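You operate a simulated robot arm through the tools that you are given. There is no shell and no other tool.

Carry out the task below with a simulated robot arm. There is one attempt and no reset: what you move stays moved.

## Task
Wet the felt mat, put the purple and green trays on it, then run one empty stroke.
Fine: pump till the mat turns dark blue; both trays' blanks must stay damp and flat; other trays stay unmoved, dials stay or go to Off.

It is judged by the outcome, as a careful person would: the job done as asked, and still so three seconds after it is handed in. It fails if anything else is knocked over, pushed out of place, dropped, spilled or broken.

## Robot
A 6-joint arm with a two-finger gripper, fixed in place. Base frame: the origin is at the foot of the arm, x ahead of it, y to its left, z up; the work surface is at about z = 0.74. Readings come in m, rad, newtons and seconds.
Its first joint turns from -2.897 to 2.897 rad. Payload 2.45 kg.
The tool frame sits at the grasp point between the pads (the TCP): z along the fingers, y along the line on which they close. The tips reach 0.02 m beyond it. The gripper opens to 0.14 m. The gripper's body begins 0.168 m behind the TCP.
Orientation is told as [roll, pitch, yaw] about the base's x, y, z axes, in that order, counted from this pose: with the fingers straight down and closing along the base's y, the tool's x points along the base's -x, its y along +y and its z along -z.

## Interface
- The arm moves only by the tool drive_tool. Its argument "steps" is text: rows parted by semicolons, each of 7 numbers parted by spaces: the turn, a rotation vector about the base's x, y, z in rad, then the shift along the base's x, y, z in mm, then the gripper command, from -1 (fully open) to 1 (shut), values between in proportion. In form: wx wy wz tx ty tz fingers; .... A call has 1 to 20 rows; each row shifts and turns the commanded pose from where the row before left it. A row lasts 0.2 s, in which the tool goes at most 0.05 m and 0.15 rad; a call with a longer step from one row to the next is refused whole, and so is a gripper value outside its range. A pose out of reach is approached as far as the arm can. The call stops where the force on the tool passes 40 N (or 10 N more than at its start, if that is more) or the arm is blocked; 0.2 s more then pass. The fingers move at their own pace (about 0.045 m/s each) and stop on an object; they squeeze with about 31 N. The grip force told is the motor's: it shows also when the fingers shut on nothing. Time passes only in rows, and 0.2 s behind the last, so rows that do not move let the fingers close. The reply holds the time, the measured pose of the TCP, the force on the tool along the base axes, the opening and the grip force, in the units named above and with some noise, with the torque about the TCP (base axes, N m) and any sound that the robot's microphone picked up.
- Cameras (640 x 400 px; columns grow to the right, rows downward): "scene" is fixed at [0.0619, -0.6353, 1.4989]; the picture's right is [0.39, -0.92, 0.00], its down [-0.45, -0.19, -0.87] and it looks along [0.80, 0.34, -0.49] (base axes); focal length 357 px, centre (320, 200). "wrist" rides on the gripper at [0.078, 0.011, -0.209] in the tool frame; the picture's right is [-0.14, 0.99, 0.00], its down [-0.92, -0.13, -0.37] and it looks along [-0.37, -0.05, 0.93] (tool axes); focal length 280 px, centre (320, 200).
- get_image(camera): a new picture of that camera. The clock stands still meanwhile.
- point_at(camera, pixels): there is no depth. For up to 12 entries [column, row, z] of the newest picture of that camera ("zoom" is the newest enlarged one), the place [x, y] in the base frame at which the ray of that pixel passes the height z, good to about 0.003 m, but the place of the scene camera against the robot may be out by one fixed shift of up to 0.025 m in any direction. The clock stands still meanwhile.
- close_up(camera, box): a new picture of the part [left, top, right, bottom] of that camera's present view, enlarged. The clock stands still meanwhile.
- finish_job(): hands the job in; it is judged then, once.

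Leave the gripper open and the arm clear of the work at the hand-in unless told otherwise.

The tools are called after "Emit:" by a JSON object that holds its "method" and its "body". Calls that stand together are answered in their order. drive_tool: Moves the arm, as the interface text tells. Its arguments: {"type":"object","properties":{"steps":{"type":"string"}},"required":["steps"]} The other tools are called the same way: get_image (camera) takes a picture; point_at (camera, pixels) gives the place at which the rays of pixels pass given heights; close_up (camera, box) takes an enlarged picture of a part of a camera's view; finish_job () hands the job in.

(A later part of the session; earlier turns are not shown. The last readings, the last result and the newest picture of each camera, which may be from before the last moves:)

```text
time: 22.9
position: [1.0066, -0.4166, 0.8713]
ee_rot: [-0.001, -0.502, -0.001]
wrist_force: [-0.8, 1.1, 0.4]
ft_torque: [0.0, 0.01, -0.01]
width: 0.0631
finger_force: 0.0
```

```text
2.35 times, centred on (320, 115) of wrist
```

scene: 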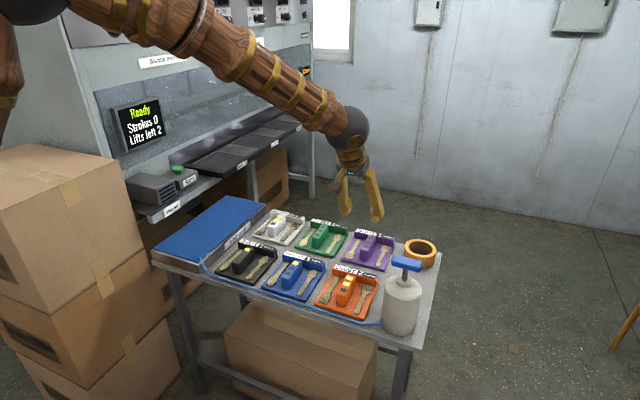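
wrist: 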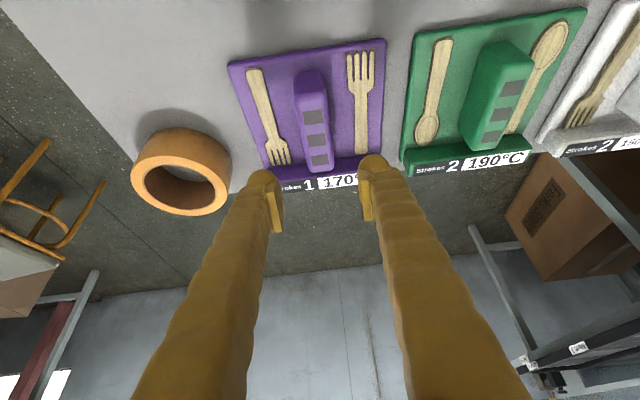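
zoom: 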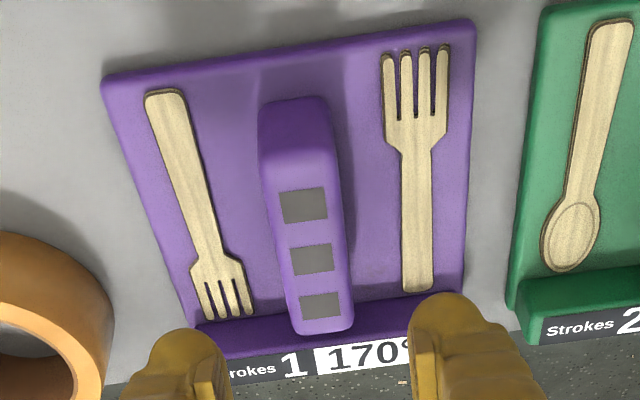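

Block centre confirmed near (1.008, −0.416). Descending straight to TCP z≈0.786.

Emit:
{"method": "drive_tool", "body": {"steps": "0 0 0 2 0 -25 0.1; 0 0 0 1 0 -25 0.1; 0 0 0 0 0 -20 0.1; 0 0 0 0 0 -10 0.1; 0 0 0 0 0 -5 0.1; 0 0 0 0 0 0 0.1"}}

Emit:
{"method": "close_up", "body": {"camera": "scene", "box": [310, 170, 450, 280]}}

Emit:
{"method": "get_image", "body": {"camera": "wrist"}}

```text
time: 24.3
position: [1.0101, -0.417, 0.7848]
ee_rot: [-0.001, -0.501, -0.003]
wrist_force: [0.1, -0.4, -0.8]
ft_torque: [0.01, -0.01, -0.05]
width: 0.063
finger_force: 0.0
```

```text
3.64 times, centred on (380, 225) of scene
```

zoom: 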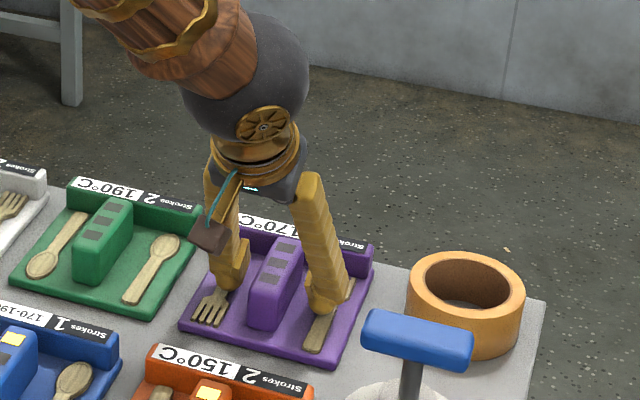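

```text
taken
```

wrist: 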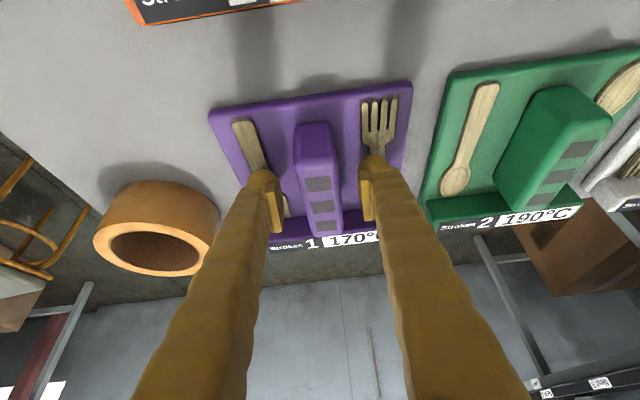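

Fingers straddle the block cleanly, no contact with the cutlery. I close the gripper.

Emit:
{"method": "drive_tool", "body": {"steps": "0 0 0 0 0 0 0.4; 0 0 0 0 0 0 0.6; 0 0 0 0 0 0 0.8; 0 0 0 0 0 0 1; 0 0 0 0 0 0 1; 0 0 0 0 0 0 1"}}

Emit:
{"method": "get_image", "body": {"camera": "wrist"}}

Emit:
{"method": "close_up", "body": {"camera": "scene", "box": [310, 170, 450, 280]}}

```text
time: 25.7
position: [1.0084, -0.4164, 0.7848]
ee_rot: [0.002, -0.5, -0.003]
wrist_force: [0.2, 0.1, -0.2]
ft_torque: [-0.04, 0.01, 0.13]
width: 0.029
finger_force: 30.4
```

```text
taken
```

wrist: 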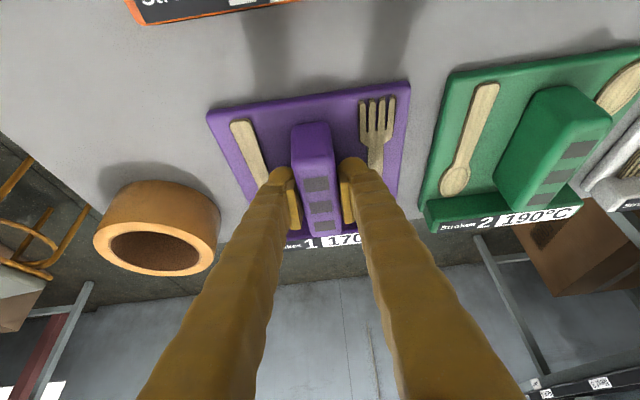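

```text
3.64 times, centred on (380, 225) of scene
```

zoom: 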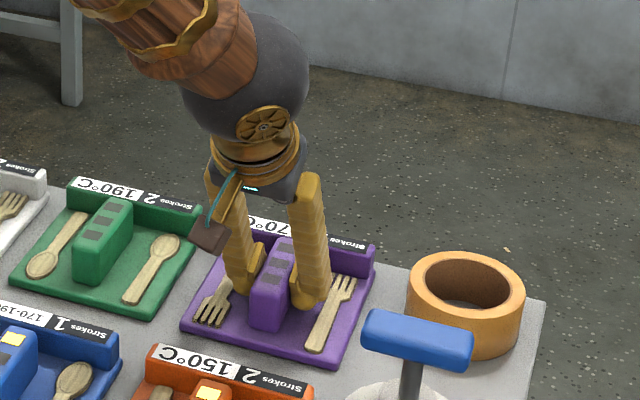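

Gripped (width 29 mm, 30 N). I lift slowly and check the tray hangs level.

Emit:
{"method": "drive_tool", "body": {"steps": "0 0 0 0 0 4 1; 0 0 0 0 0 8 1; 0 0 0 0 0 12 1; 0 0 0 0 0 18 1; 0 0 0 0 0 20 1; 0 0 0 0 0 20 1; 0 0 0 0 0 15 1; 0 0 0 0 0 8 1; 0 0 0 0 0 0 1"}}

Emit:
{"method": "close_up", "body": {"camera": "scene", "box": [290, 120, 470, 280]}}

Emit:
{"method": "get_image", "body": {"camera": "wrist"}}

Emit:
{"method": "close_up", "body": {"camera": "scene", "box": [100, 90, 180, 160]}}

```text
time: 27.7
position: [1.0101, -0.4163, 0.8907]
ee_rot: [0.0, -0.502, -0.001]
wrist_force: [0.4, 0.3, -2.0]
ft_torque: [-0.02, 0.05, 0.0]
width: 0.0289
finger_force: 31.2
```

```text
2.50 times, centred on (380, 200) of scene
```

zoom: 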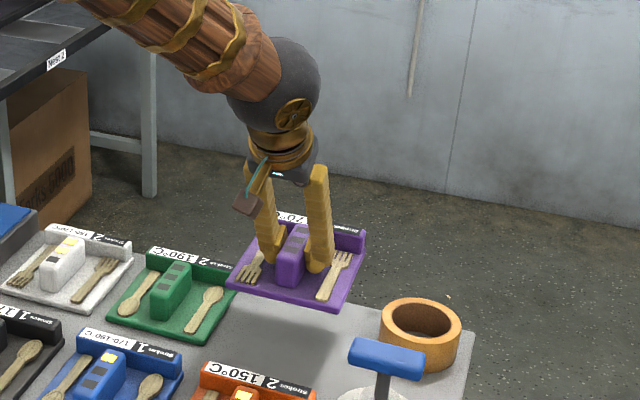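

```text
taken
```

wrist: 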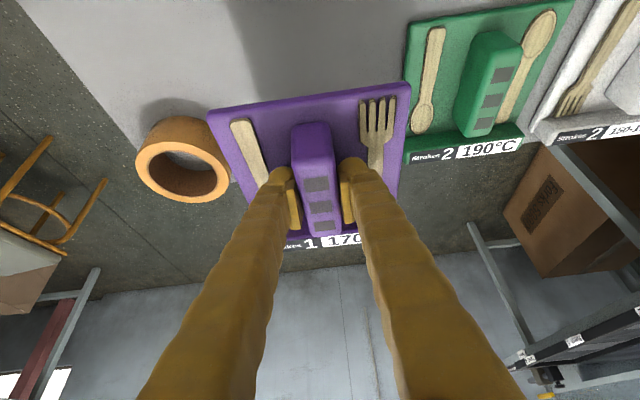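

```text
5.71 times, centred on (140, 125) of scene
```

zoom: 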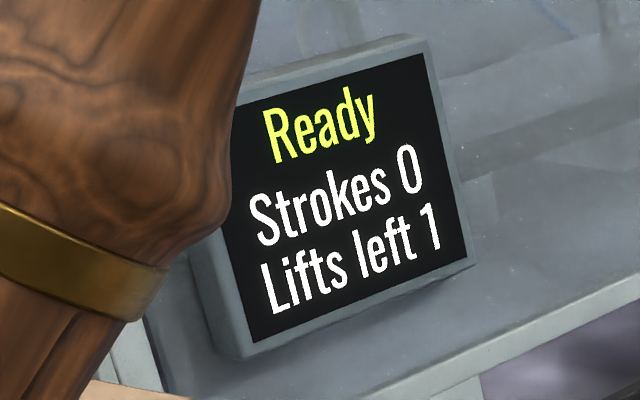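

Lifts left is now 1; tray hangs level with both forks in place. I carry it along +y at height (tray bottom ≈0.845, clearing the other trays) toward the far half of the mat, first part.

Emit:
{"method": "drive_tool", "body": {"steps": "0 0 0 0 8 0 1; 0 0 0 0 16 0 1; 0 0 0 0 24 0 1; 0 0 0 0 30 0 1; 0 0 0 0 30 0 1; 0 0 0 0 30 0 1; 0 0 0 0 30 0 1; 0 0 0 0 30 0 1; 0 0 0 0 30 0 1; 0 0 0 0 30 0 1; 0 0 0 0 30 0 1; 0 0 0 0 30 0 1; 0 0 0 0 30 0 1; 0 0 0 0 30 0 1; 0 0 0 0 30 0 1; 0 0 0 0 24 0 1; 0 0 0 0 16 0 1; 0 0 0 0 10 0 1; 0 0 0 0 0 0 1"}}

Emit:
{"method": "get_image", "body": {"camera": "wrist"}}

Emit:
{"method": "get_image", "body": {"camera": "scene"}}

```text
time: 31.7
position: [1.0085, 0.0427, 0.8902]
ee_rot: [0.0, -0.502, -0.003]
wrist_force: [0.5, -0.2, -3.7]
ft_torque: [0.0, 0.12, 0.0]
width: 0.0289
finger_force: 30.9
```

```text
taken
```

wrist: 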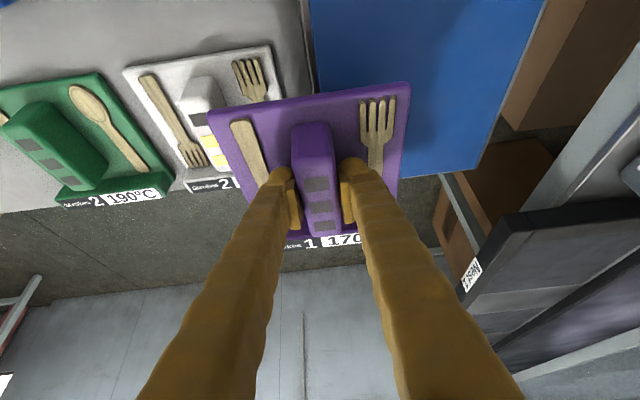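

```text
taken
```

scene: 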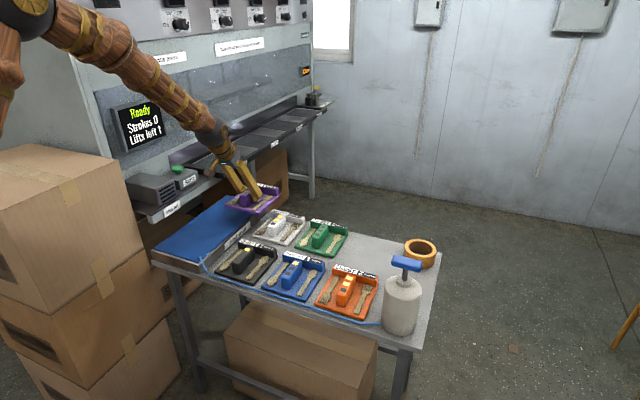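

The tray is level and clear. I check where the mat's far and right edges, and the nest frame's corner, lie from this view.

Emit:
{"method": "point_at", "body": {"camera": "wrist", "pixels": [[545, 0, 0.776], [475, 168, 0.776], [312, 40, 0.776], [436, 174, 0.776], [495, 222, 0.87], [440, 175, 0.85]]}}

Emit:
{"method": "close_up", "body": {"camera": "wrist", "box": [380, 100, 640, 320]}}

```text
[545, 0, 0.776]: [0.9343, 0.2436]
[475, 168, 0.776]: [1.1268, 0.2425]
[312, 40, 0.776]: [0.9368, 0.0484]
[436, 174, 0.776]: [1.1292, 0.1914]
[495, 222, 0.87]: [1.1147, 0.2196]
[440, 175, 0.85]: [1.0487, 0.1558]
```

```text
1.82 times, centred on (510, 210) of wrist
```

zoom: 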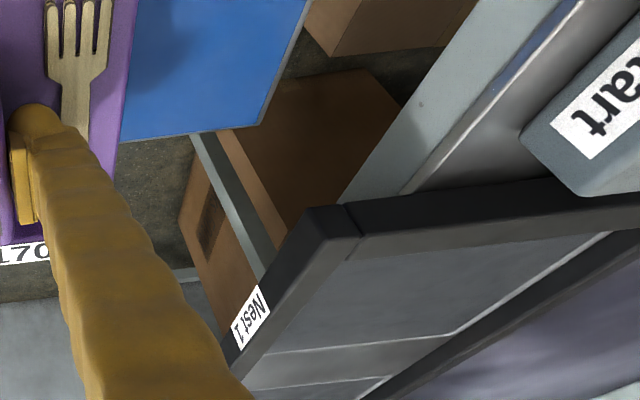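

The nest frame corner is at about (1.10, 0.235, 0.867), beyond the tray's planned footprint (y up to 0.22, x up to 1.10). I move the last 104 mm in y to the mat's centre line, then look.

Emit:
{"method": "drive_tool", "body": {"steps": "0 0 0 0 8 0 1; 0 0 0 0 18 0 1; 0 0 0 0 26 0 1; 0 0 0 0 26 0 1; 0 0 0 0 17 0 1; 0 0 0 0 9 0 1; 0 0 0 0 0 0 1"}}

Emit:
{"method": "get_image", "body": {"camera": "wrist"}}

Emit:
{"method": "close_up", "body": {"camera": "scene", "box": [140, 130, 320, 270]}}

```text
time: 33.3
position: [1.0086, 0.1458, 0.8886]
ee_rot: [-0.001, -0.503, -0.002]
wrist_force: [0.0, -0.2, -2.6]
ft_torque: [0.0, 0.07, 0.01]
width: 0.0292
finger_force: 30.9
```

```text
taken
```

wrist: 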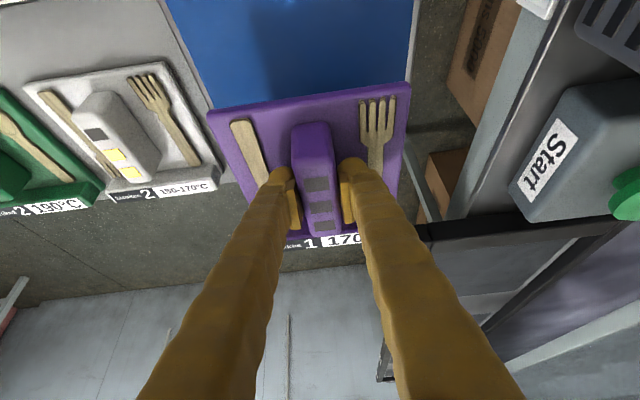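

```text
2.86 times, centred on (230, 200) of scene
```

zoom: 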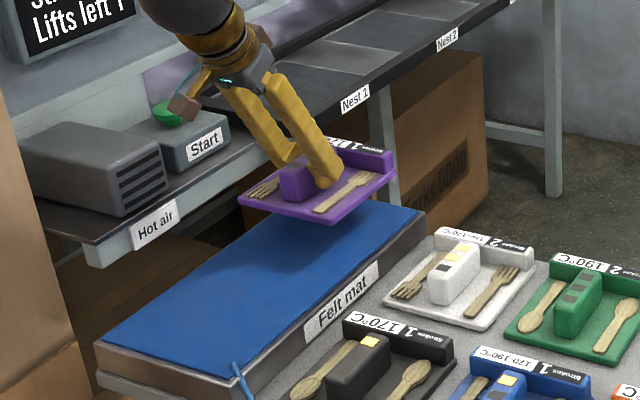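

The tray is over the far half of the mat. I lower it: 55 mm quickly, then small steps until weight comes off.

Emit:
{"method": "drive_tool", "body": {"steps": "0 0 0 0 0 -10 1; 0 0 0 0 0 -18 1; 0 0 0 0 0 -15 1; 0 0 0 0 0 -8 1; 0 0 0 0 0 -4 1; 0 0 0 0 0 -3 1; 0 0 0 0 0 0 1"}}

Emit:
{"method": "close_up", "body": {"camera": "scene", "box": [170, 150, 310, 260]}}

```text
time: 34.9
position: [1.0106, 0.146, 0.832]
ee_rot: [-0.001, -0.502, -0.002]
wrist_force: [0.0, -0.4, -3.6]
ft_torque: [-0.02, 0.08, 0.02]
width: 0.029
finger_force: 31.3
```

```text
3.64 times, centred on (240, 205) of scene
```

zoom: 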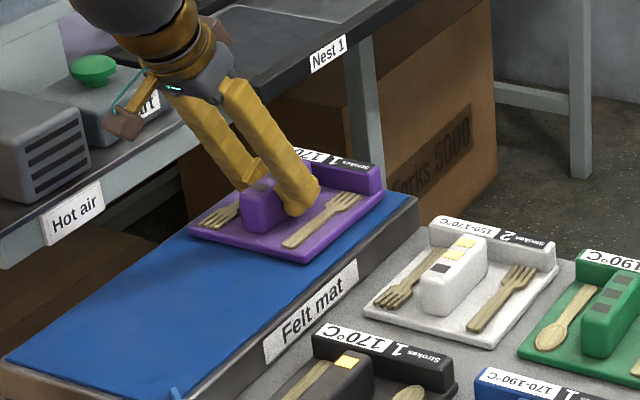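

Still hanging (−3.6 N), very near the mat. I continue in 3–2 mm steps, watching the force.

Emit:
{"method": "drive_tool", "body": {"steps": "0 0 0 0 0 -3 1; 0 0 0 0 0 -3 1; 0 0 0 0 0 -2 1; 0 0 0 0 0 0 1"}}

```text
time: 35.9
position: [1.0103, 0.146, 0.8248]
ee_rot: [0.002, -0.505, -0.001]
wrist_force: [9.5, -1.2, 23.8]
ft_torque: [0.02, -0.29, -0.03]
width: 0.0291
finger_force: 31.1
```

Contact (24 N up). I ease up 2 mm to relieve the press.

Emit:
{"method": "drive_tool", "body": {"steps": "0 0 0 0 0 1.5 1; 0 0 0 0 0 0 1"}}

Emit:
{"method": "close_up", "body": {"camera": "scene", "box": [170, 150, 310, 260]}}

Emit:
{"method": "get_image", "body": {"camera": "wrist"}}

```text
time: 36.5
position: [1.0096, 0.1459, 0.8261]
ee_rot: [0.001, -0.499, 0.0]
wrist_force: [4.7, 2.9, 9.9]
ft_torque: [0.02, -0.17, -0.02]
width: 0.0289
finger_force: 31.2
```

```text
3.64 times, centred on (240, 205) of scene
```

zoom: 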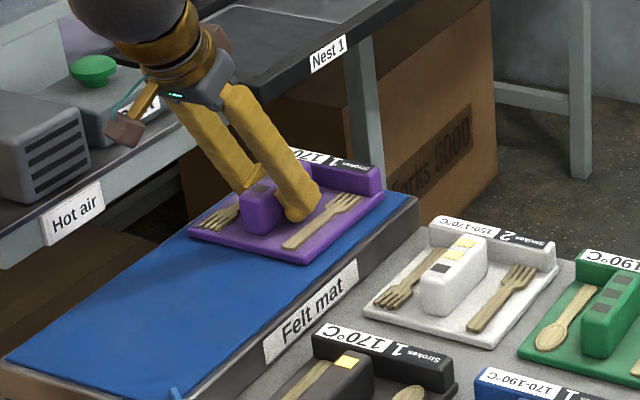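

```text
taken
```

wrist: 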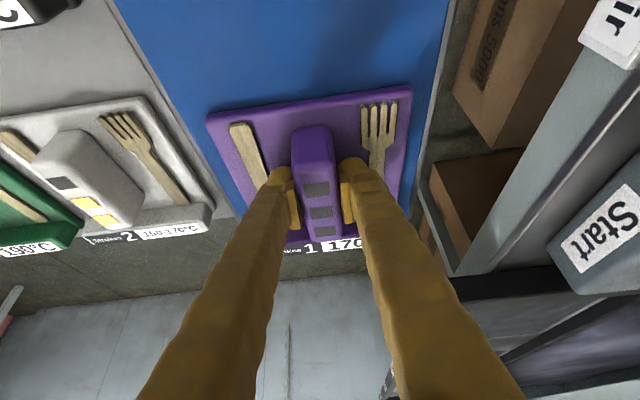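

The tray rests on the mat. I open the fingers to the same 63 mm gap and rise straight up.

Emit:
{"method": "drive_tool", "body": {"steps": "0 0 0 0 0 0 0.5; 0 0 0 0 0 0 0.3; 0 0 0 0 0 0 0.1; 0 0 0 0 0 0 0.1; 0 0 0 0 0 10 0.1; 0 0 0 0 0 20 0.1; 0 0 0 0 0 30 0.1; 0 0 0 0 0 30 0.1; 0 0 0 0 0 20 0.1; 0 0 0 0 0 0 0.1"}}

Emit:
{"method": "get_image", "body": {"camera": "wrist"}}

Emit:
{"method": "get_image", "body": {"camera": "scene"}}

```text
time: 38.7
position: [1.0107, 0.1456, 0.9352]
ee_rot: [0.0, -0.501, -0.003]
wrist_force: [-0.4, -0.5, -0.6]
ft_torque: [-0.01, -0.01, 0.0]
width: 0.063
finger_force: 0.1
```

```text
taken
```

wrist: 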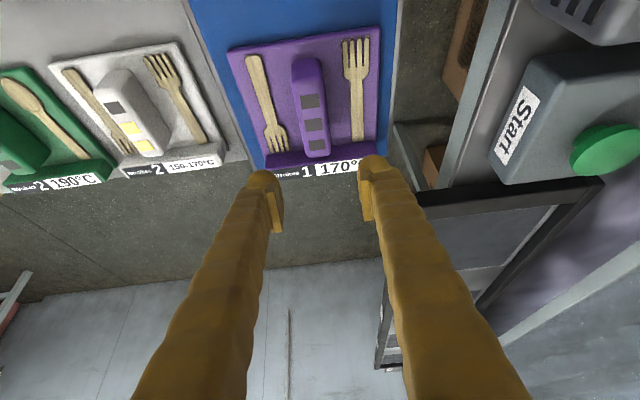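

```text
taken
```

scene: 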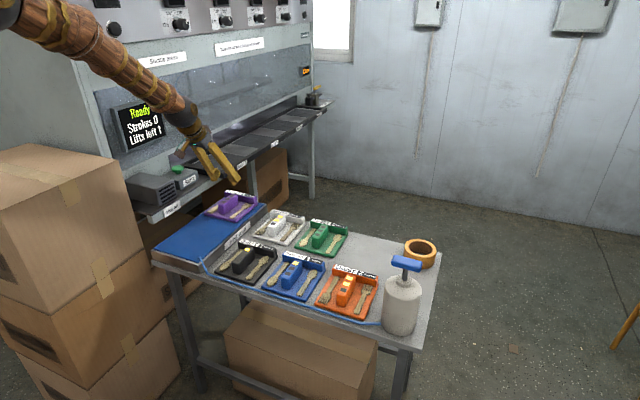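

Purple sits flat on the mat, both forks in place. Now back over −y to green at height.

Emit:
{"method": "drive_tool", "body": {"steps": "0 0 0 0 -40 0 0.1; 0 0 0 0 -45 0 0.1; 0 0 0 0 -45 0 0.1; 0 0 0 0 -45 0 0.1; 0 0 0 0 -45 0 0.1; 0 0 0 0 -45 0 0.1; 0 0 0 0 -45 0 0.1; 0 0 0 0 -45 0 0.1; 0 0 0 0 -30 0 0.1; 0 0 0 0 0 0 0.1"}}

Emit:
{"method": "get_image", "body": {"camera": "wrist"}}

Emit:
{"method": "close_up", "body": {"camera": "wrist", "box": [200, 0, 440, 200]}}

```text
time: 40.9
position: [1.0096, -0.2387, 0.936]
ee_rot: [-0.001, -0.501, -0.001]
wrist_force: [-0.1, -0.1, -0.3]
ft_torque: [-0.03, 0.01, 0.03]
width: 0.0629
finger_force: 0.1
```

```text
taken
```

wrist: 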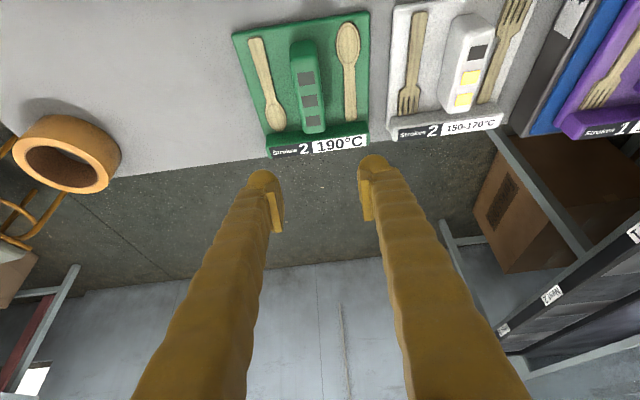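

```text
2.00 times, centred on (320, 100) of wrist
```

zoom: 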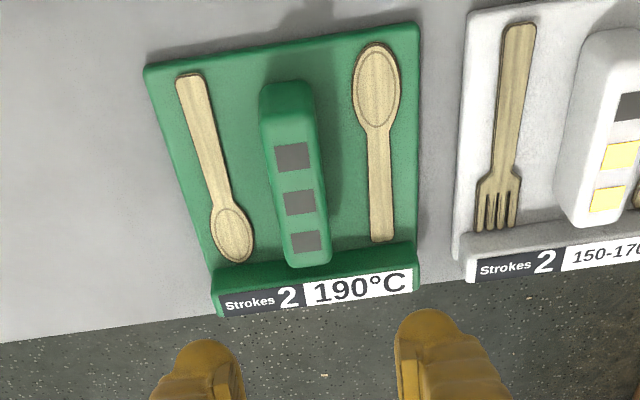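

Emit:
{"method": "point_at", "body": {"camera": "zoom", "pixels": [[299, 202, 0.798], [262, 150, 0.798], [318, 140, 0.798], [145, 67, 0.75], [418, 23, 0.75], [295, 157, 0.798], [305, 241, 0.798]]}}

```text
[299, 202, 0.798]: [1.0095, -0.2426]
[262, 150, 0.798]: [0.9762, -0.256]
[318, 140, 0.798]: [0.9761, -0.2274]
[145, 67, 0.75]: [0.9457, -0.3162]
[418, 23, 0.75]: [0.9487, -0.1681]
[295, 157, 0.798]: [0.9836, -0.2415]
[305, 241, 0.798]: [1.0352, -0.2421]
```

Green block centre is (1.0095, −0.242). I shift −3 mm in y and go down to z≈0.785.

Emit:
{"method": "drive_tool", "body": {"steps": "0 0 0 0 -3 -30 0.1; 0 0 0 0 0 -35 0.1; 0 0 0 0 0 -35 0.1; 0 0 0 0 0 -25 0.1; 0 0 0 0 0 -15 0.1; 0 0 0 0 0 -8 0.1; 0 0 0 0 0 -3 0.1; 0 0 0 0 0 0 0.1"}}

Emit:
{"method": "get_image", "body": {"camera": "wrist"}}

Emit:
{"method": "close_up", "body": {"camera": "scene", "box": [260, 160, 400, 270]}}

```text
time: 42.7
position: [1.0093, -0.243, 0.7837]
ee_rot: [0.001, -0.5, -0.001]
wrist_force: [-0.5, -0.1, -0.2]
ft_torque: [-0.01, -0.01, 0.01]
width: 0.063
finger_force: 0.0
```

```text
taken
```

wrist: 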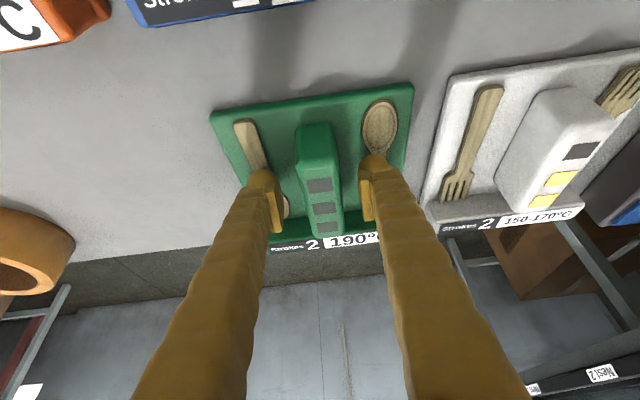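

```text
3.64 times, centred on (330, 215) of scene
```

zoom: 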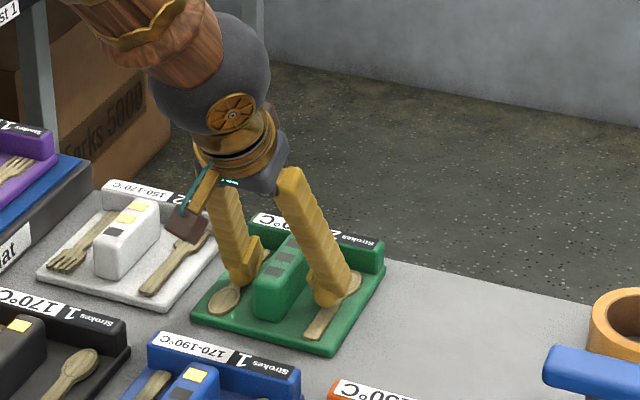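

Straddling the green block, centred, no contact. I close the gripper.

Emit:
{"method": "drive_tool", "body": {"steps": "0 0 0 0 0 0 0.4; 0 0 0 0 0 0 0.6; 0 0 0 0 0 0 0.8; 0 0 0 0 0 0 1; 0 0 0 0 0 0 1; 0 0 0 0 0 0 1"}}

Emit:
{"method": "get_image", "body": {"camera": "wrist"}}

```text
time: 44.1
position: [1.0097, -0.2421, 0.7838]
ee_rot: [0.001, -0.501, -0.002]
wrist_force: [0.8, 0.0, -0.3]
ft_torque: [-0.05, -0.03, 0.09]
width: 0.029
finger_force: 30.6
```

```text
taken
```

wrist: 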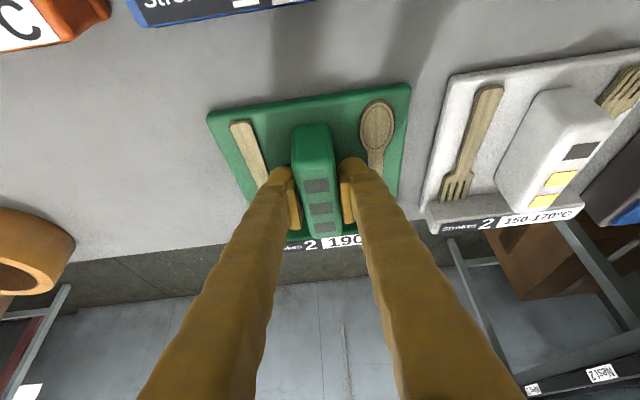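

Gripped. Lifting slowly 125 mm, then I check level.

Emit:
{"method": "drive_tool", "body": {"steps": "0 0 0 0 0 4 1; 0 0 0 0 0 8 1; 0 0 0 0 0 12 1; 0 0 0 0 0 18 1; 0 0 0 0 0 22 1; 0 0 0 0 0 22 1; 0 0 0 0 0 20 1; 0 0 0 0 0 12 1; 0 0 0 0 0 6 1; 0 0 0 0 0 0 1"}}

Emit:
{"method": "get_image", "body": {"camera": "wrist"}}

Emit:
{"method": "get_image", "body": {"camera": "scene"}}

```text
time: 46.3
position: [1.0095, -0.2425, 0.9082]
ee_rot: [0.0, -0.501, -0.002]
wrist_force: [-0.2, 0.1, -3.4]
ft_torque: [0.0, 0.04, 0.01]
width: 0.0286
finger_force: 31.3
```

```text
taken
```

wrist: 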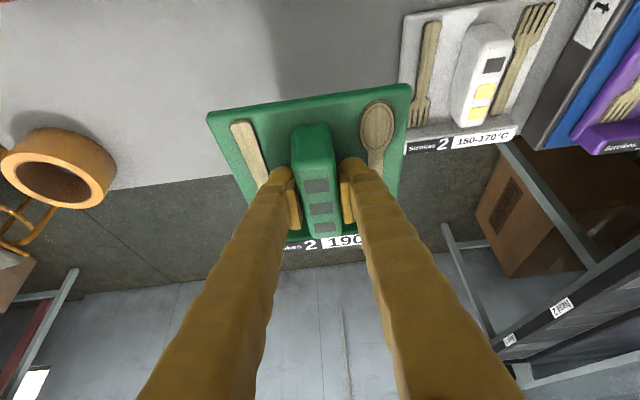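

```text
taken
```

scene: 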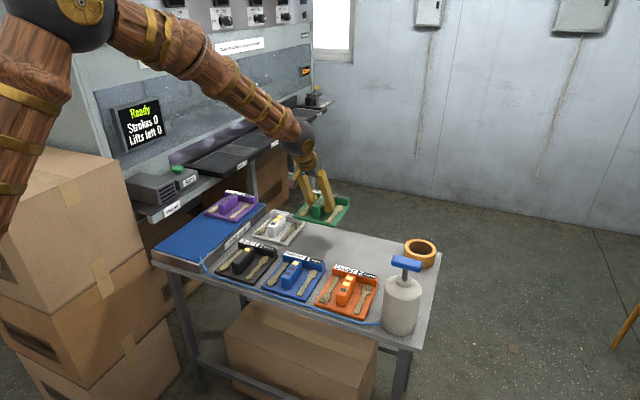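

Level, spoons in place; Lifts left 0. I carry green first toward the robot (−x), then +y to the near half of the mat, keeping clear of purple.

Emit:
{"method": "drive_tool", "body": {"steps": "0 0 0 -8 4 0 1; 0 0 0 -16 8 0 1; 0 0 0 -24 12 0 1; 0 0 0 -26 13 0 1; 0 0 0 -26 13 0 1; 0 0 0 -26 13 0 1; 0 0 0 -24 17 0 1; 0 0 0 -20 20 0 1; 0 0 0 -14 24 0 1; 0 0 0 -10 26 0 1; 0 0 0 -8 28 0 1; 0 0 0 -6 28 0 1; 0 0 0 -4 28 0 1; 0 0 0 -4 28 0 1; 0 0 0 -4 28 0 1; 0 0 0 -2 26 0 1; 0 0 0 0 20 0 1; 0 0 0 0 12 0 1; 0 0 0 0 6 0 1; 0 0 0 0 0 0 1"}}

Emit:
{"method": "get_image", "body": {"camera": "wrist"}}

Emit:
{"method": "get_image", "body": {"camera": "scene"}}

```text
time: 50.5
position: [0.7872, 0.1113, 0.908]
ee_rot: [0.0, -0.499, -0.001]
wrist_force: [0.6, -0.8, -2.8]
ft_torque: [-0.05, 0.07, -0.01]
width: 0.0291
finger_force: 31.1
```

```text
taken
```

wrist: 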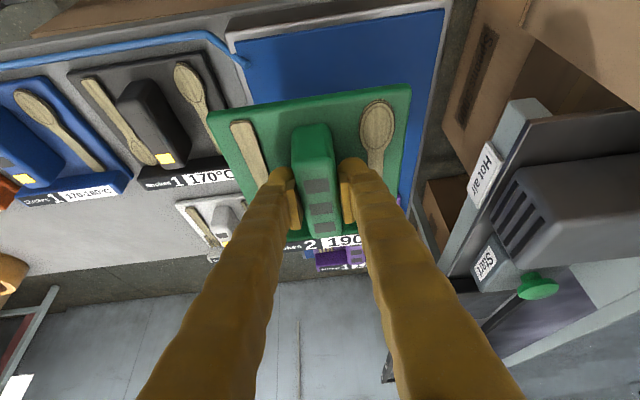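

```text
taken
```

scene: 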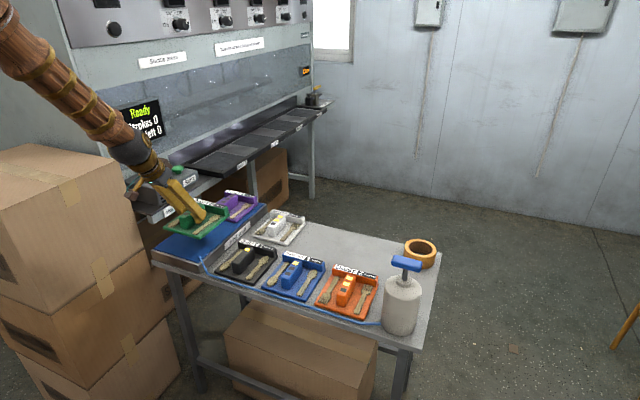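

Green is over the near half. I measure the felt's near/side edges and the hose tip from here before lowering.

Emit:
{"method": "point_at", "body": {"camera": "wrist", "pixels": [[235, 47, 0.781], [443, 12, 0.781], [246, 64, 0.781], [420, 130, 0.781], [211, 113, 0.87], [409, 87, 0.87]]}}

Emit:
{"method": "close_up", "body": {"camera": "wrist", "box": [200, 0, 460, 140]}}

```text
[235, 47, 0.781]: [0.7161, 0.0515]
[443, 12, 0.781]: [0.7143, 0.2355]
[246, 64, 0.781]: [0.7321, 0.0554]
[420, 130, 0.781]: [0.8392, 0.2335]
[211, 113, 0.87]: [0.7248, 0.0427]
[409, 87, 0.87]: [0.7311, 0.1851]
```

```text
2.46 times, centred on (330, 70) of wrist
```

zoom: 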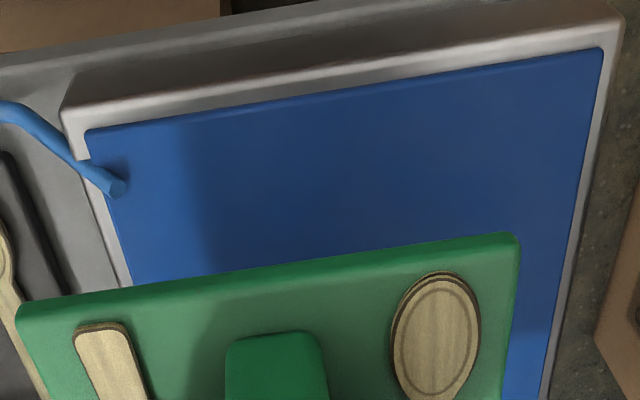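

Felt near edge x≈0.715, y 0.052–0.235; hose tip ends at y≈0.06. I shift +35 mm in y and −4 mm in x so the tray (left edge ≈0.074) clears the hose tip, then lower to just above the mat.

Emit:
{"method": "drive_tool", "body": {"steps": "0 0 0 -1 6 0 1; 0 0 0 -2 11 0 1; 0 0 0 -1 12 0 1; 0 0 0 0 6 0 1; 0 0 0 0 0 0 1; 0 0 0 0 0 -10 1; 0 0 0 0 0 -18 1; 0 0 0 0 0 -20 1; 0 0 0 0 0 -14 1; 0 0 0 0 0 -8 1; 0 0 0 0 0 -4 1; 0 0 0 0 0 -3 1; 0 0 0 0 0 0 1"}}

Emit:
{"method": "get_image", "body": {"camera": "wrist"}}

Emit:
{"method": "close_up", "body": {"camera": "scene", "box": [140, 170, 290, 280]}}

```text
time: 53.3
position: [0.7829, 0.1465, 0.831]
ee_rot: [-0.001, -0.5, -0.003]
wrist_force: [0.2, -0.2, -1.7]
ft_torque: [0.01, 0.07, 0.0]
width: 0.0289
finger_force: 31.1
```

```text
taken
```

wrist: 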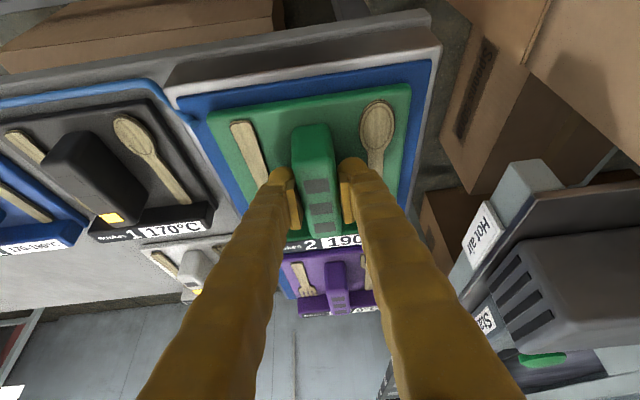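

```text
3.64 times, centred on (215, 225) of scene
```

zoom: 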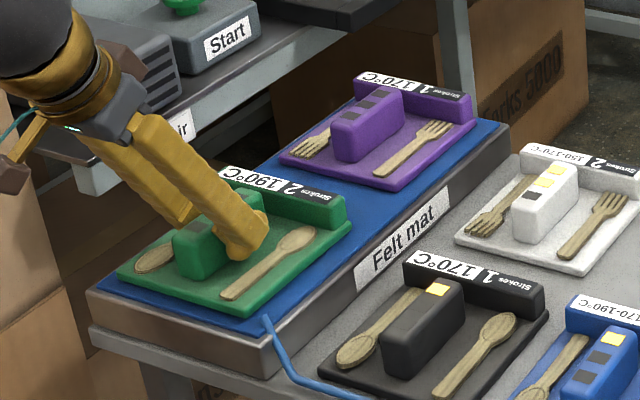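

Almost down. I check clearance between the tray's left near corner and the hose tip.

Emit:
{"method": "close_up", "body": {"camera": "wrist", "box": [150, 50, 300, 150]}}

Emit:
{"method": "drive_tool", "body": {"steps": "0 0 0 0 0 -2 1; 0 0 0 0 0 -2 1; 0 0 0 0 0 0 1"}}

```text
4.00 times, centred on (225, 100) of wrist
```

zoom: 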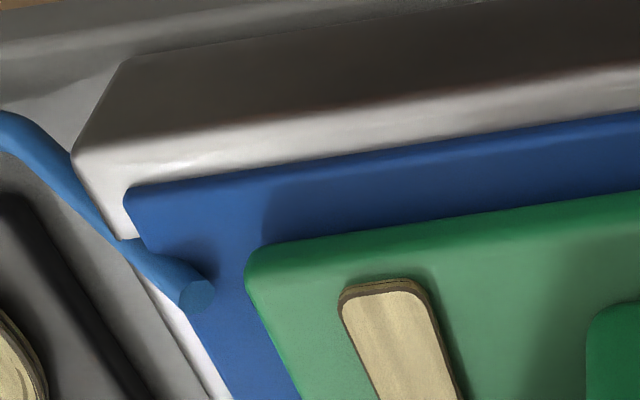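

```text
time: 54.1
position: [0.785, 0.147, 0.8284]
ee_rot: [-0.001, -0.504, 0.0]
wrist_force: [-2.0, 1.7, 25.9]
ft_torque: [0.03, -0.14, -0.01]
width: 0.029
finger_force: 31.0
```

The tray clears the hose tip by ~10 mm. Contact now (26 N). I ease up 1.5 mm.

Emit:
{"method": "drive_tool", "body": {"steps": "0 0 0 0 0 1.5 1; 0 0 0 0 0 0 1"}}

Emit:
{"method": "close_up", "body": {"camera": "scene", "box": [140, 170, 290, 280]}}

Emit:
{"method": "get_image", "body": {"camera": "wrist"}}

```text
time: 54.7
position: [0.7831, 0.147, 0.828]
ee_rot: [0.0, -0.501, -0.001]
wrist_force: [3.6, 0.9, 7.4]
ft_torque: [0.03, -0.11, -0.02]
width: 0.0288
finger_force: 31.5
```

```text
3.64 times, centred on (215, 225) of scene
```

zoom: 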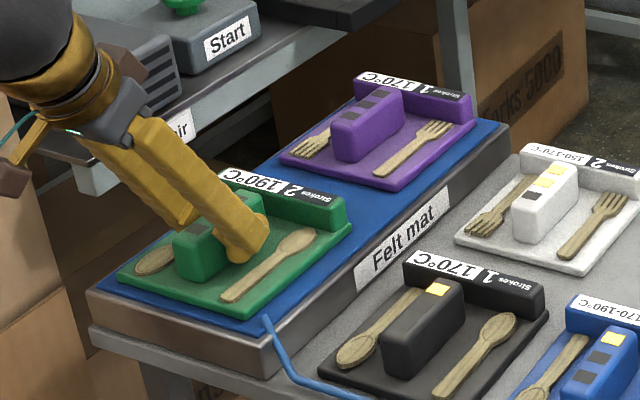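

```text
taken
```

wrist: 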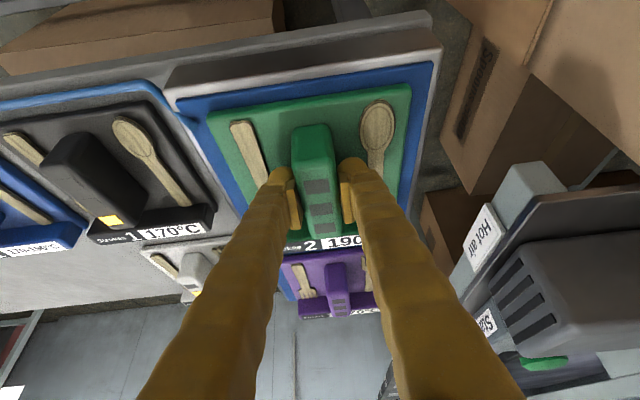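

Green rests on the mat. I open to 63 mm, then rise straight up.

Emit:
{"method": "drive_tool", "body": {"steps": "0 0 0 0 0 0 0.5; 0 0 0 0 0 0 0.3; 0 0 0 0 0 0 0.1; 0 0 0 0 0 0 0.1; 0 0 0 0 0 10 0.1; 0 0 0 0 0 20 0.1; 0 0 0 0 0 30 0.1; 0 0 0 0 0 40 0.1; 0 0 0 0 0 40 0.1; 0 0 0 0 0 20 0.1; 0 0 0 0 0 0 0.1"}}

Emit:
{"method": "get_image", "body": {"camera": "wrist"}}

Emit:
{"method": "get_image", "body": {"camera": "scene"}}

Emit:
{"method": "close_up", "body": {"camera": "scene", "box": [140, 170, 290, 280]}}

```text
time: 57.1
position: [0.7842, 0.1469, 0.9885]
ee_rot: [-0.001, -0.501, 0.0]
wrist_force: [-0.6, -0.3, 0.8]
ft_torque: [0.02, 0.03, -0.03]
width: 0.0632
finger_force: 0.0
```

```text
taken
```

wrist: 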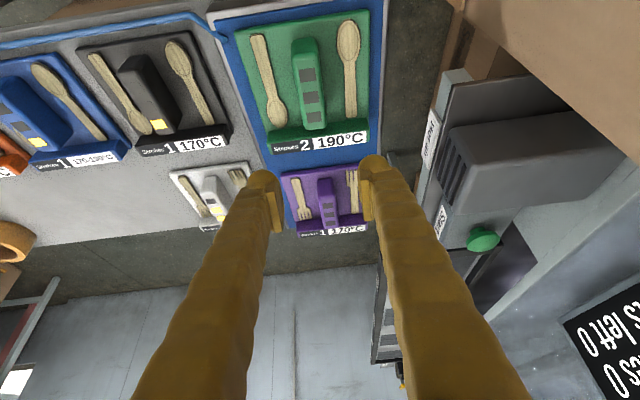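

```text
taken
```

scene: 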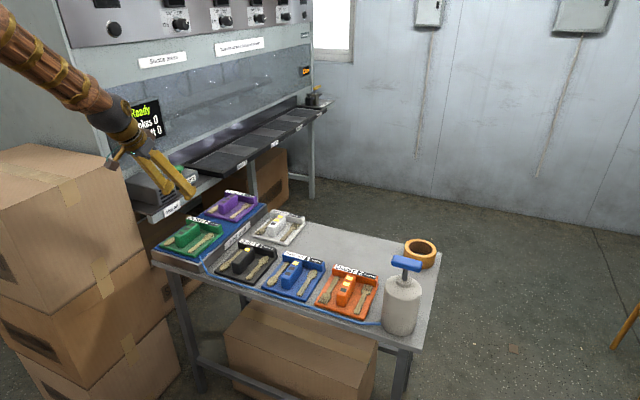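

```text
3.64 times, centred on (215, 225) of scene
```

zoom: 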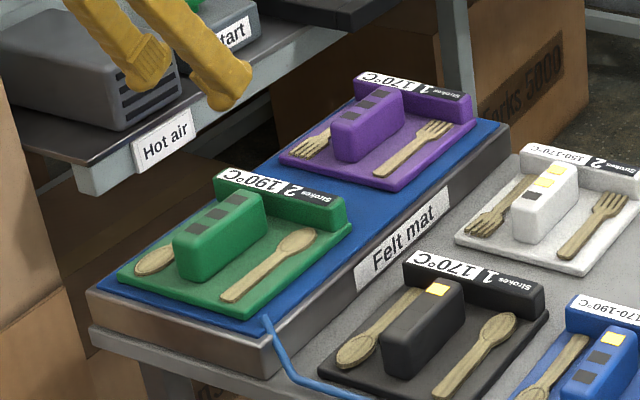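

Both trays lie flat and fully on the felt. I check the felt colour again in a zoom before starting the stroke.

Emit:
{"method": "close_up", "body": {"camera": "scene", "box": [150, 190, 270, 270]}}

Emit:
{"method": "close_up", "body": {"camera": "wrist", "box": [200, 0, 400, 240]}}

Emit:
{"method": "close_up", "body": {"camera": "wrist", "box": [400, 60, 640, 260]}}

```text
5.00 times, centred on (210, 230) of scene
```

zoom: 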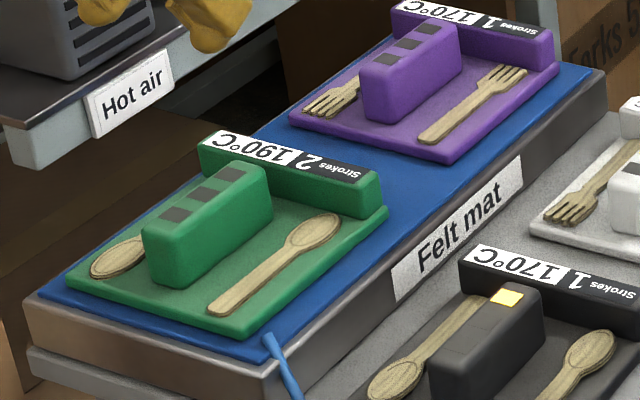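

```text
1.67 times, centred on (300, 120) of wrist
```

zoom: 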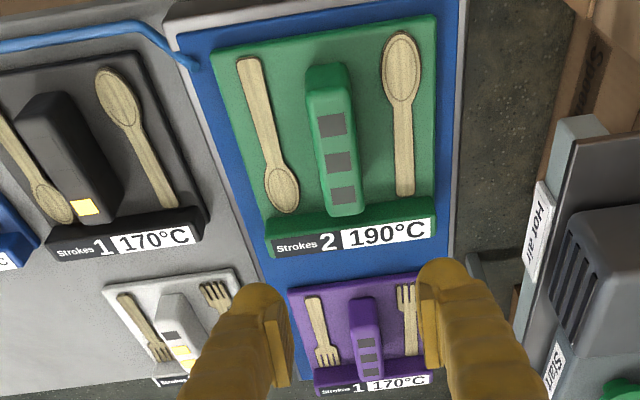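

```text
2.00 times, centred on (520, 160) of wrist
```

zoom: 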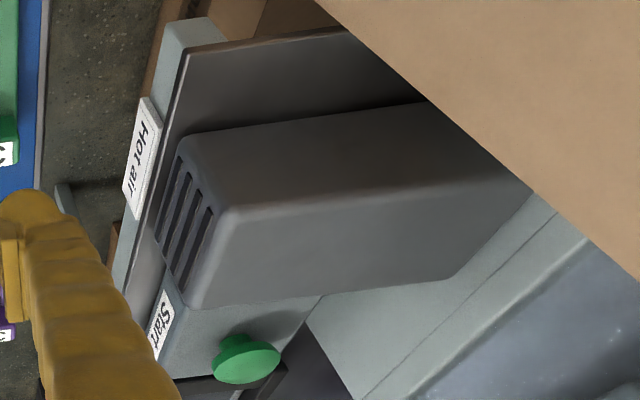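

The felt is unchanged (dark blue). Next is the Start button. Before reaching over there I check the boxes stacked at left and the machine front for arm clearance.

Emit:
{"method": "close_up", "body": {"camera": "scene", "box": [0, 100, 200, 260]}}

Emit:
{"method": "point_at", "body": {"camera": "zoom", "pixels": [[0, 220, 1.15], [230, 165, 1.15], [500, 200, 1.15], [230, 165, 1.05], [500, 200, 1.05], [350, 330, 1.05]]}}

Emit:
{"method": "close_up", "body": {"camera": "wrist", "box": [400, 0, 640, 200]}}

```text
2.50 times, centred on (100, 180) of scene
```

zoom: 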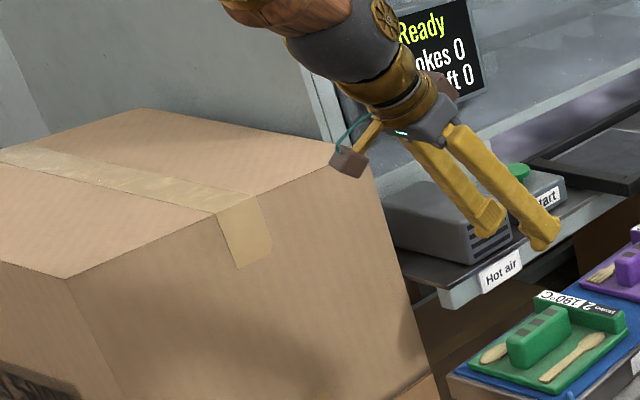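

```text
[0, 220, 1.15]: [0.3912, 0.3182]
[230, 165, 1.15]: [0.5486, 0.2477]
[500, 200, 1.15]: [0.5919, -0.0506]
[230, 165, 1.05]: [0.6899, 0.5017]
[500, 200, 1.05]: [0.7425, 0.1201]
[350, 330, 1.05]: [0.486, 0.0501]
```

```text
2.00 times, centred on (520, 100) of wrist
```

zoom: 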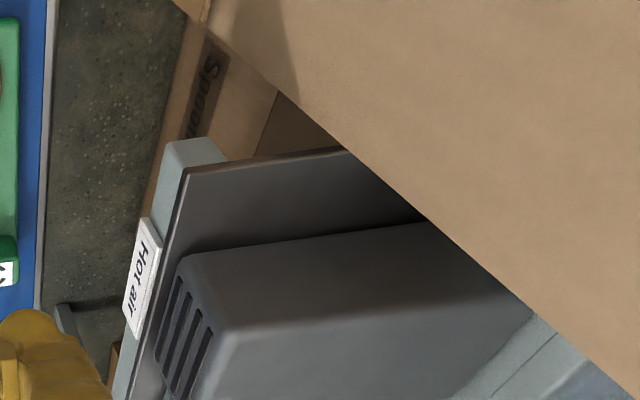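

Estimates: the box stack's nearest corner is around (0.77, 0.36) with top z≈1.04; the display's lower edge is at about (1.06, 0.446, z 1.04), just above the Start button. To keep the gripper body clear of the display I lean the tool toward +y (turn +0.4 about x), close the fingers, and go above the button at z≈1.03.

Emit:
{"method": "drive_tool", "body": {"steps": "0.1 0 0 30 0 20 1; 0.1 0 0 35 0 20 1; 0.1 0 0 35 10 0 1; 0.1 0 0 35 20 0 1; 0 0 0 35 30 0 1; 0 0 0 30 35 0 1; 0 0 0 20 30 0 1; 0 0 0 0 0 0 1"}}

Emit:
{"method": "get_image", "body": {"camera": "wrist"}}

Emit:
{"method": "get_image", "body": {"camera": "scene"}}

```text
time: 58.9
position: [1.0043, 0.2712, 1.0294]
ee_rot: [0.448, -0.459, -0.212]
wrist_force: [1.0, 0.1, -0.4]
ft_torque: [0.04, -0.01, -0.01]
width: 0.0
finger_force: 29.6
```

```text
taken
```

wrist: 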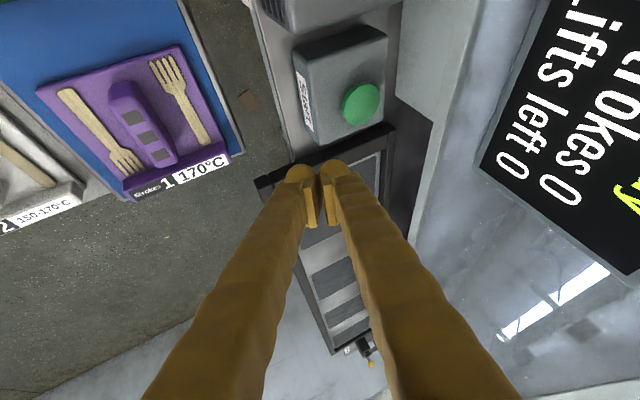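

```text
taken
```

scene: 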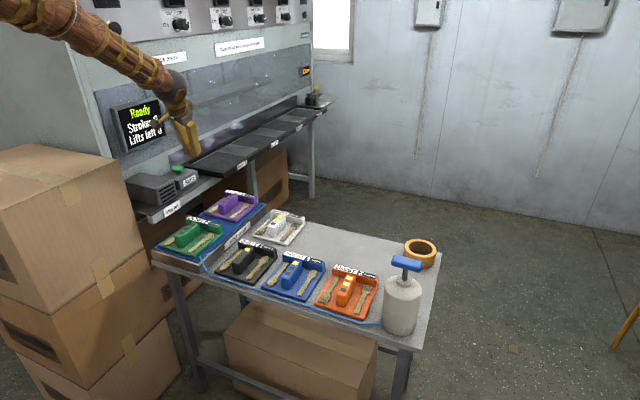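

The button is at (361,102) in the wrist view. I measure it from here.

Emit:
{"method": "point_at", "body": {"camera": "wrist", "pixels": [[361, 102, 0.92], [361, 102, 0.91], [342, 105, 0.92], [380, 100, 0.92], [361, 84, 0.92], [361, 122, 0.92], [480, 162, 1.04], [390, 125, 0.87]]}}

Emit:
{"method": "close_up", "body": {"camera": "wrist", "box": [260, 20, 460, 180]}}

Emit:
{"method": "close_up", "body": {"camera": "scene", "box": [100, 70, 260, 210]}}

```text
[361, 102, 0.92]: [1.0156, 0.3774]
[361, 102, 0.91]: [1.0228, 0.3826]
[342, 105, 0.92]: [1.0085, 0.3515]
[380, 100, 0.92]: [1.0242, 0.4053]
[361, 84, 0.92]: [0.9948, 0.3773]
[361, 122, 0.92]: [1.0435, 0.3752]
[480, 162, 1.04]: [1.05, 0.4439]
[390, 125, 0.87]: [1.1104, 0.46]
```

```text
2.50 times, centred on (360, 100) of wrist
```

zoom: 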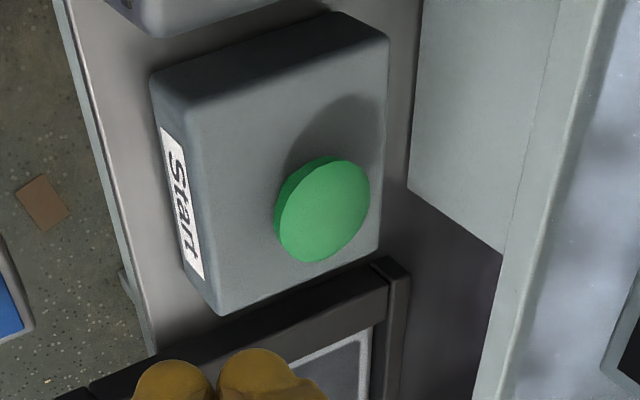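

```text
2.86 times, centred on (180, 140) of scene
```

zoom: 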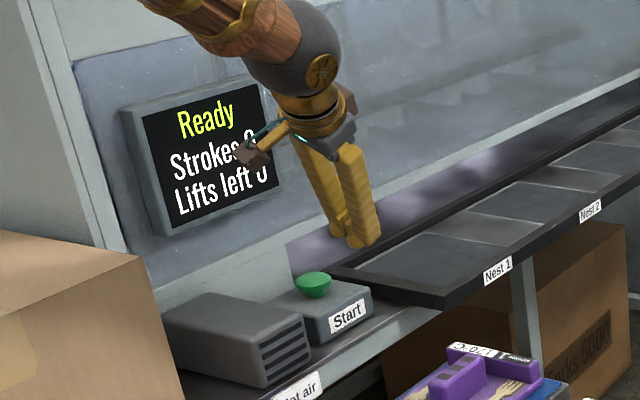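

Button centre ≈ (1.018, 0.378, 0.92). I move to above it (TCP ≈ 1.024, 0.381) and check alignment.

Emit:
{"method": "drive_tool", "body": {"steps": "0 0 0 7 40 0 1; 0 0 0 7 40 0 1; 0 0 0 6 30 -20 1; 0 0 0 0 0 -20 1; 0 0 0 0 0 0 1"}}

Emit:
{"method": "get_image", "body": {"camera": "wrist"}}

Emit:
{"method": "close_up", "body": {"camera": "scene", "box": [110, 70, 250, 210]}}

```text
time: 60.1
position: [1.0239, 0.3815, 0.9902]
ee_rot: [0.448, -0.46, -0.212]
wrist_force: [0.0, -0.7, 0.3]
ft_torque: [-0.04, -0.01, 0.01]
width: 0.0001
finger_force: 29.5
```

```text
taken
```

wrist: 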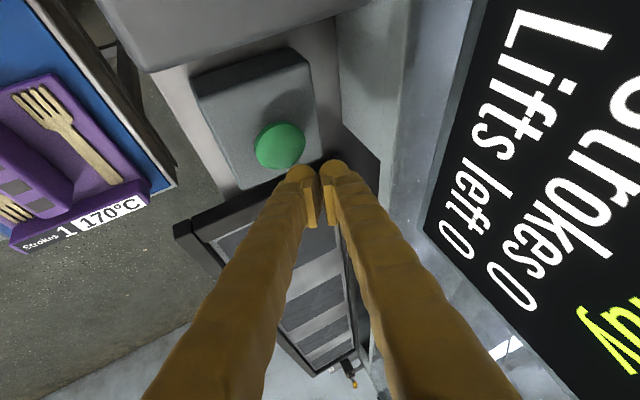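

```text
2.86 times, centred on (180, 140) of scene
```

zoom: 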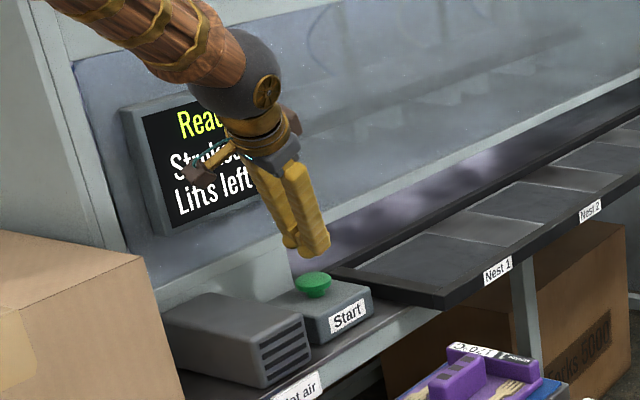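

Emit:
{"method": "point_at", "body": {"camera": "wrist", "pixels": [[280, 146, 0.92], [280, 146, 0.91], [256, 150, 0.92], [304, 142, 0.92]]}}

```text
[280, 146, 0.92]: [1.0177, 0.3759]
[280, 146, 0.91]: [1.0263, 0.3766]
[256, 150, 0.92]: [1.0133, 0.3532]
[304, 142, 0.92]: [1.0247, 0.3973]
```

Aligned: the lowest fingertip corner will meet the button centre. I go down 38 mm, then 3 mm steps until it clicks; a single press only.

Emit:
{"method": "drive_tool", "body": {"steps": "0 0 0 0 0 -18 1; 0 0 0 0 0 -12 1; 0 0 0 0 0 -5 1; 0 0 0 0 0 -3 1; 0 0 0 0 0 -3 1"}}

Emit:
{"method": "close_up", "body": {"camera": "scene", "box": [110, 70, 250, 210]}}

Emit:
{"method": "get_image", "body": {"camera": "wrist"}}

```text
time: 61.3
position: [1.0245, 0.3819, 0.9506]
ee_rot: [0.449, -0.46, -0.211]
wrist_force: [-4.4, -2.8, 25.1]
ft_torque: [-0.2, 0.28, 0.0]
width: 0.0
finger_force: 29.6
heard: click
```

```text
2.86 times, centred on (180, 140) of scene
```

zoom: 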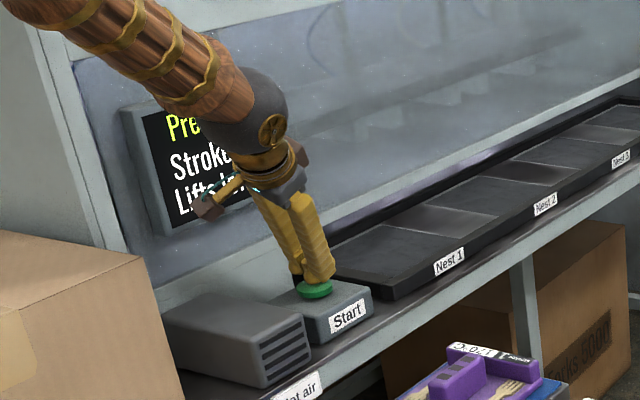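

```text
taken
```

wrist: 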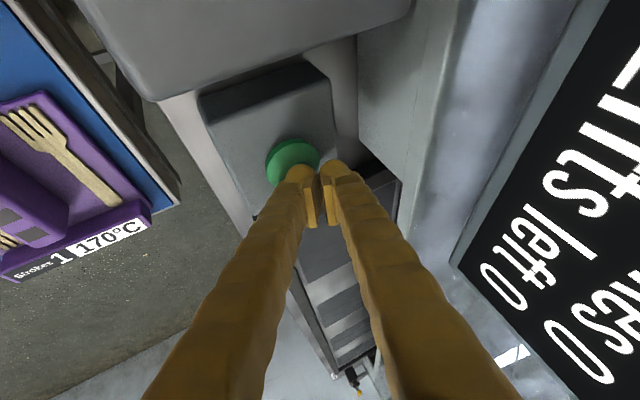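

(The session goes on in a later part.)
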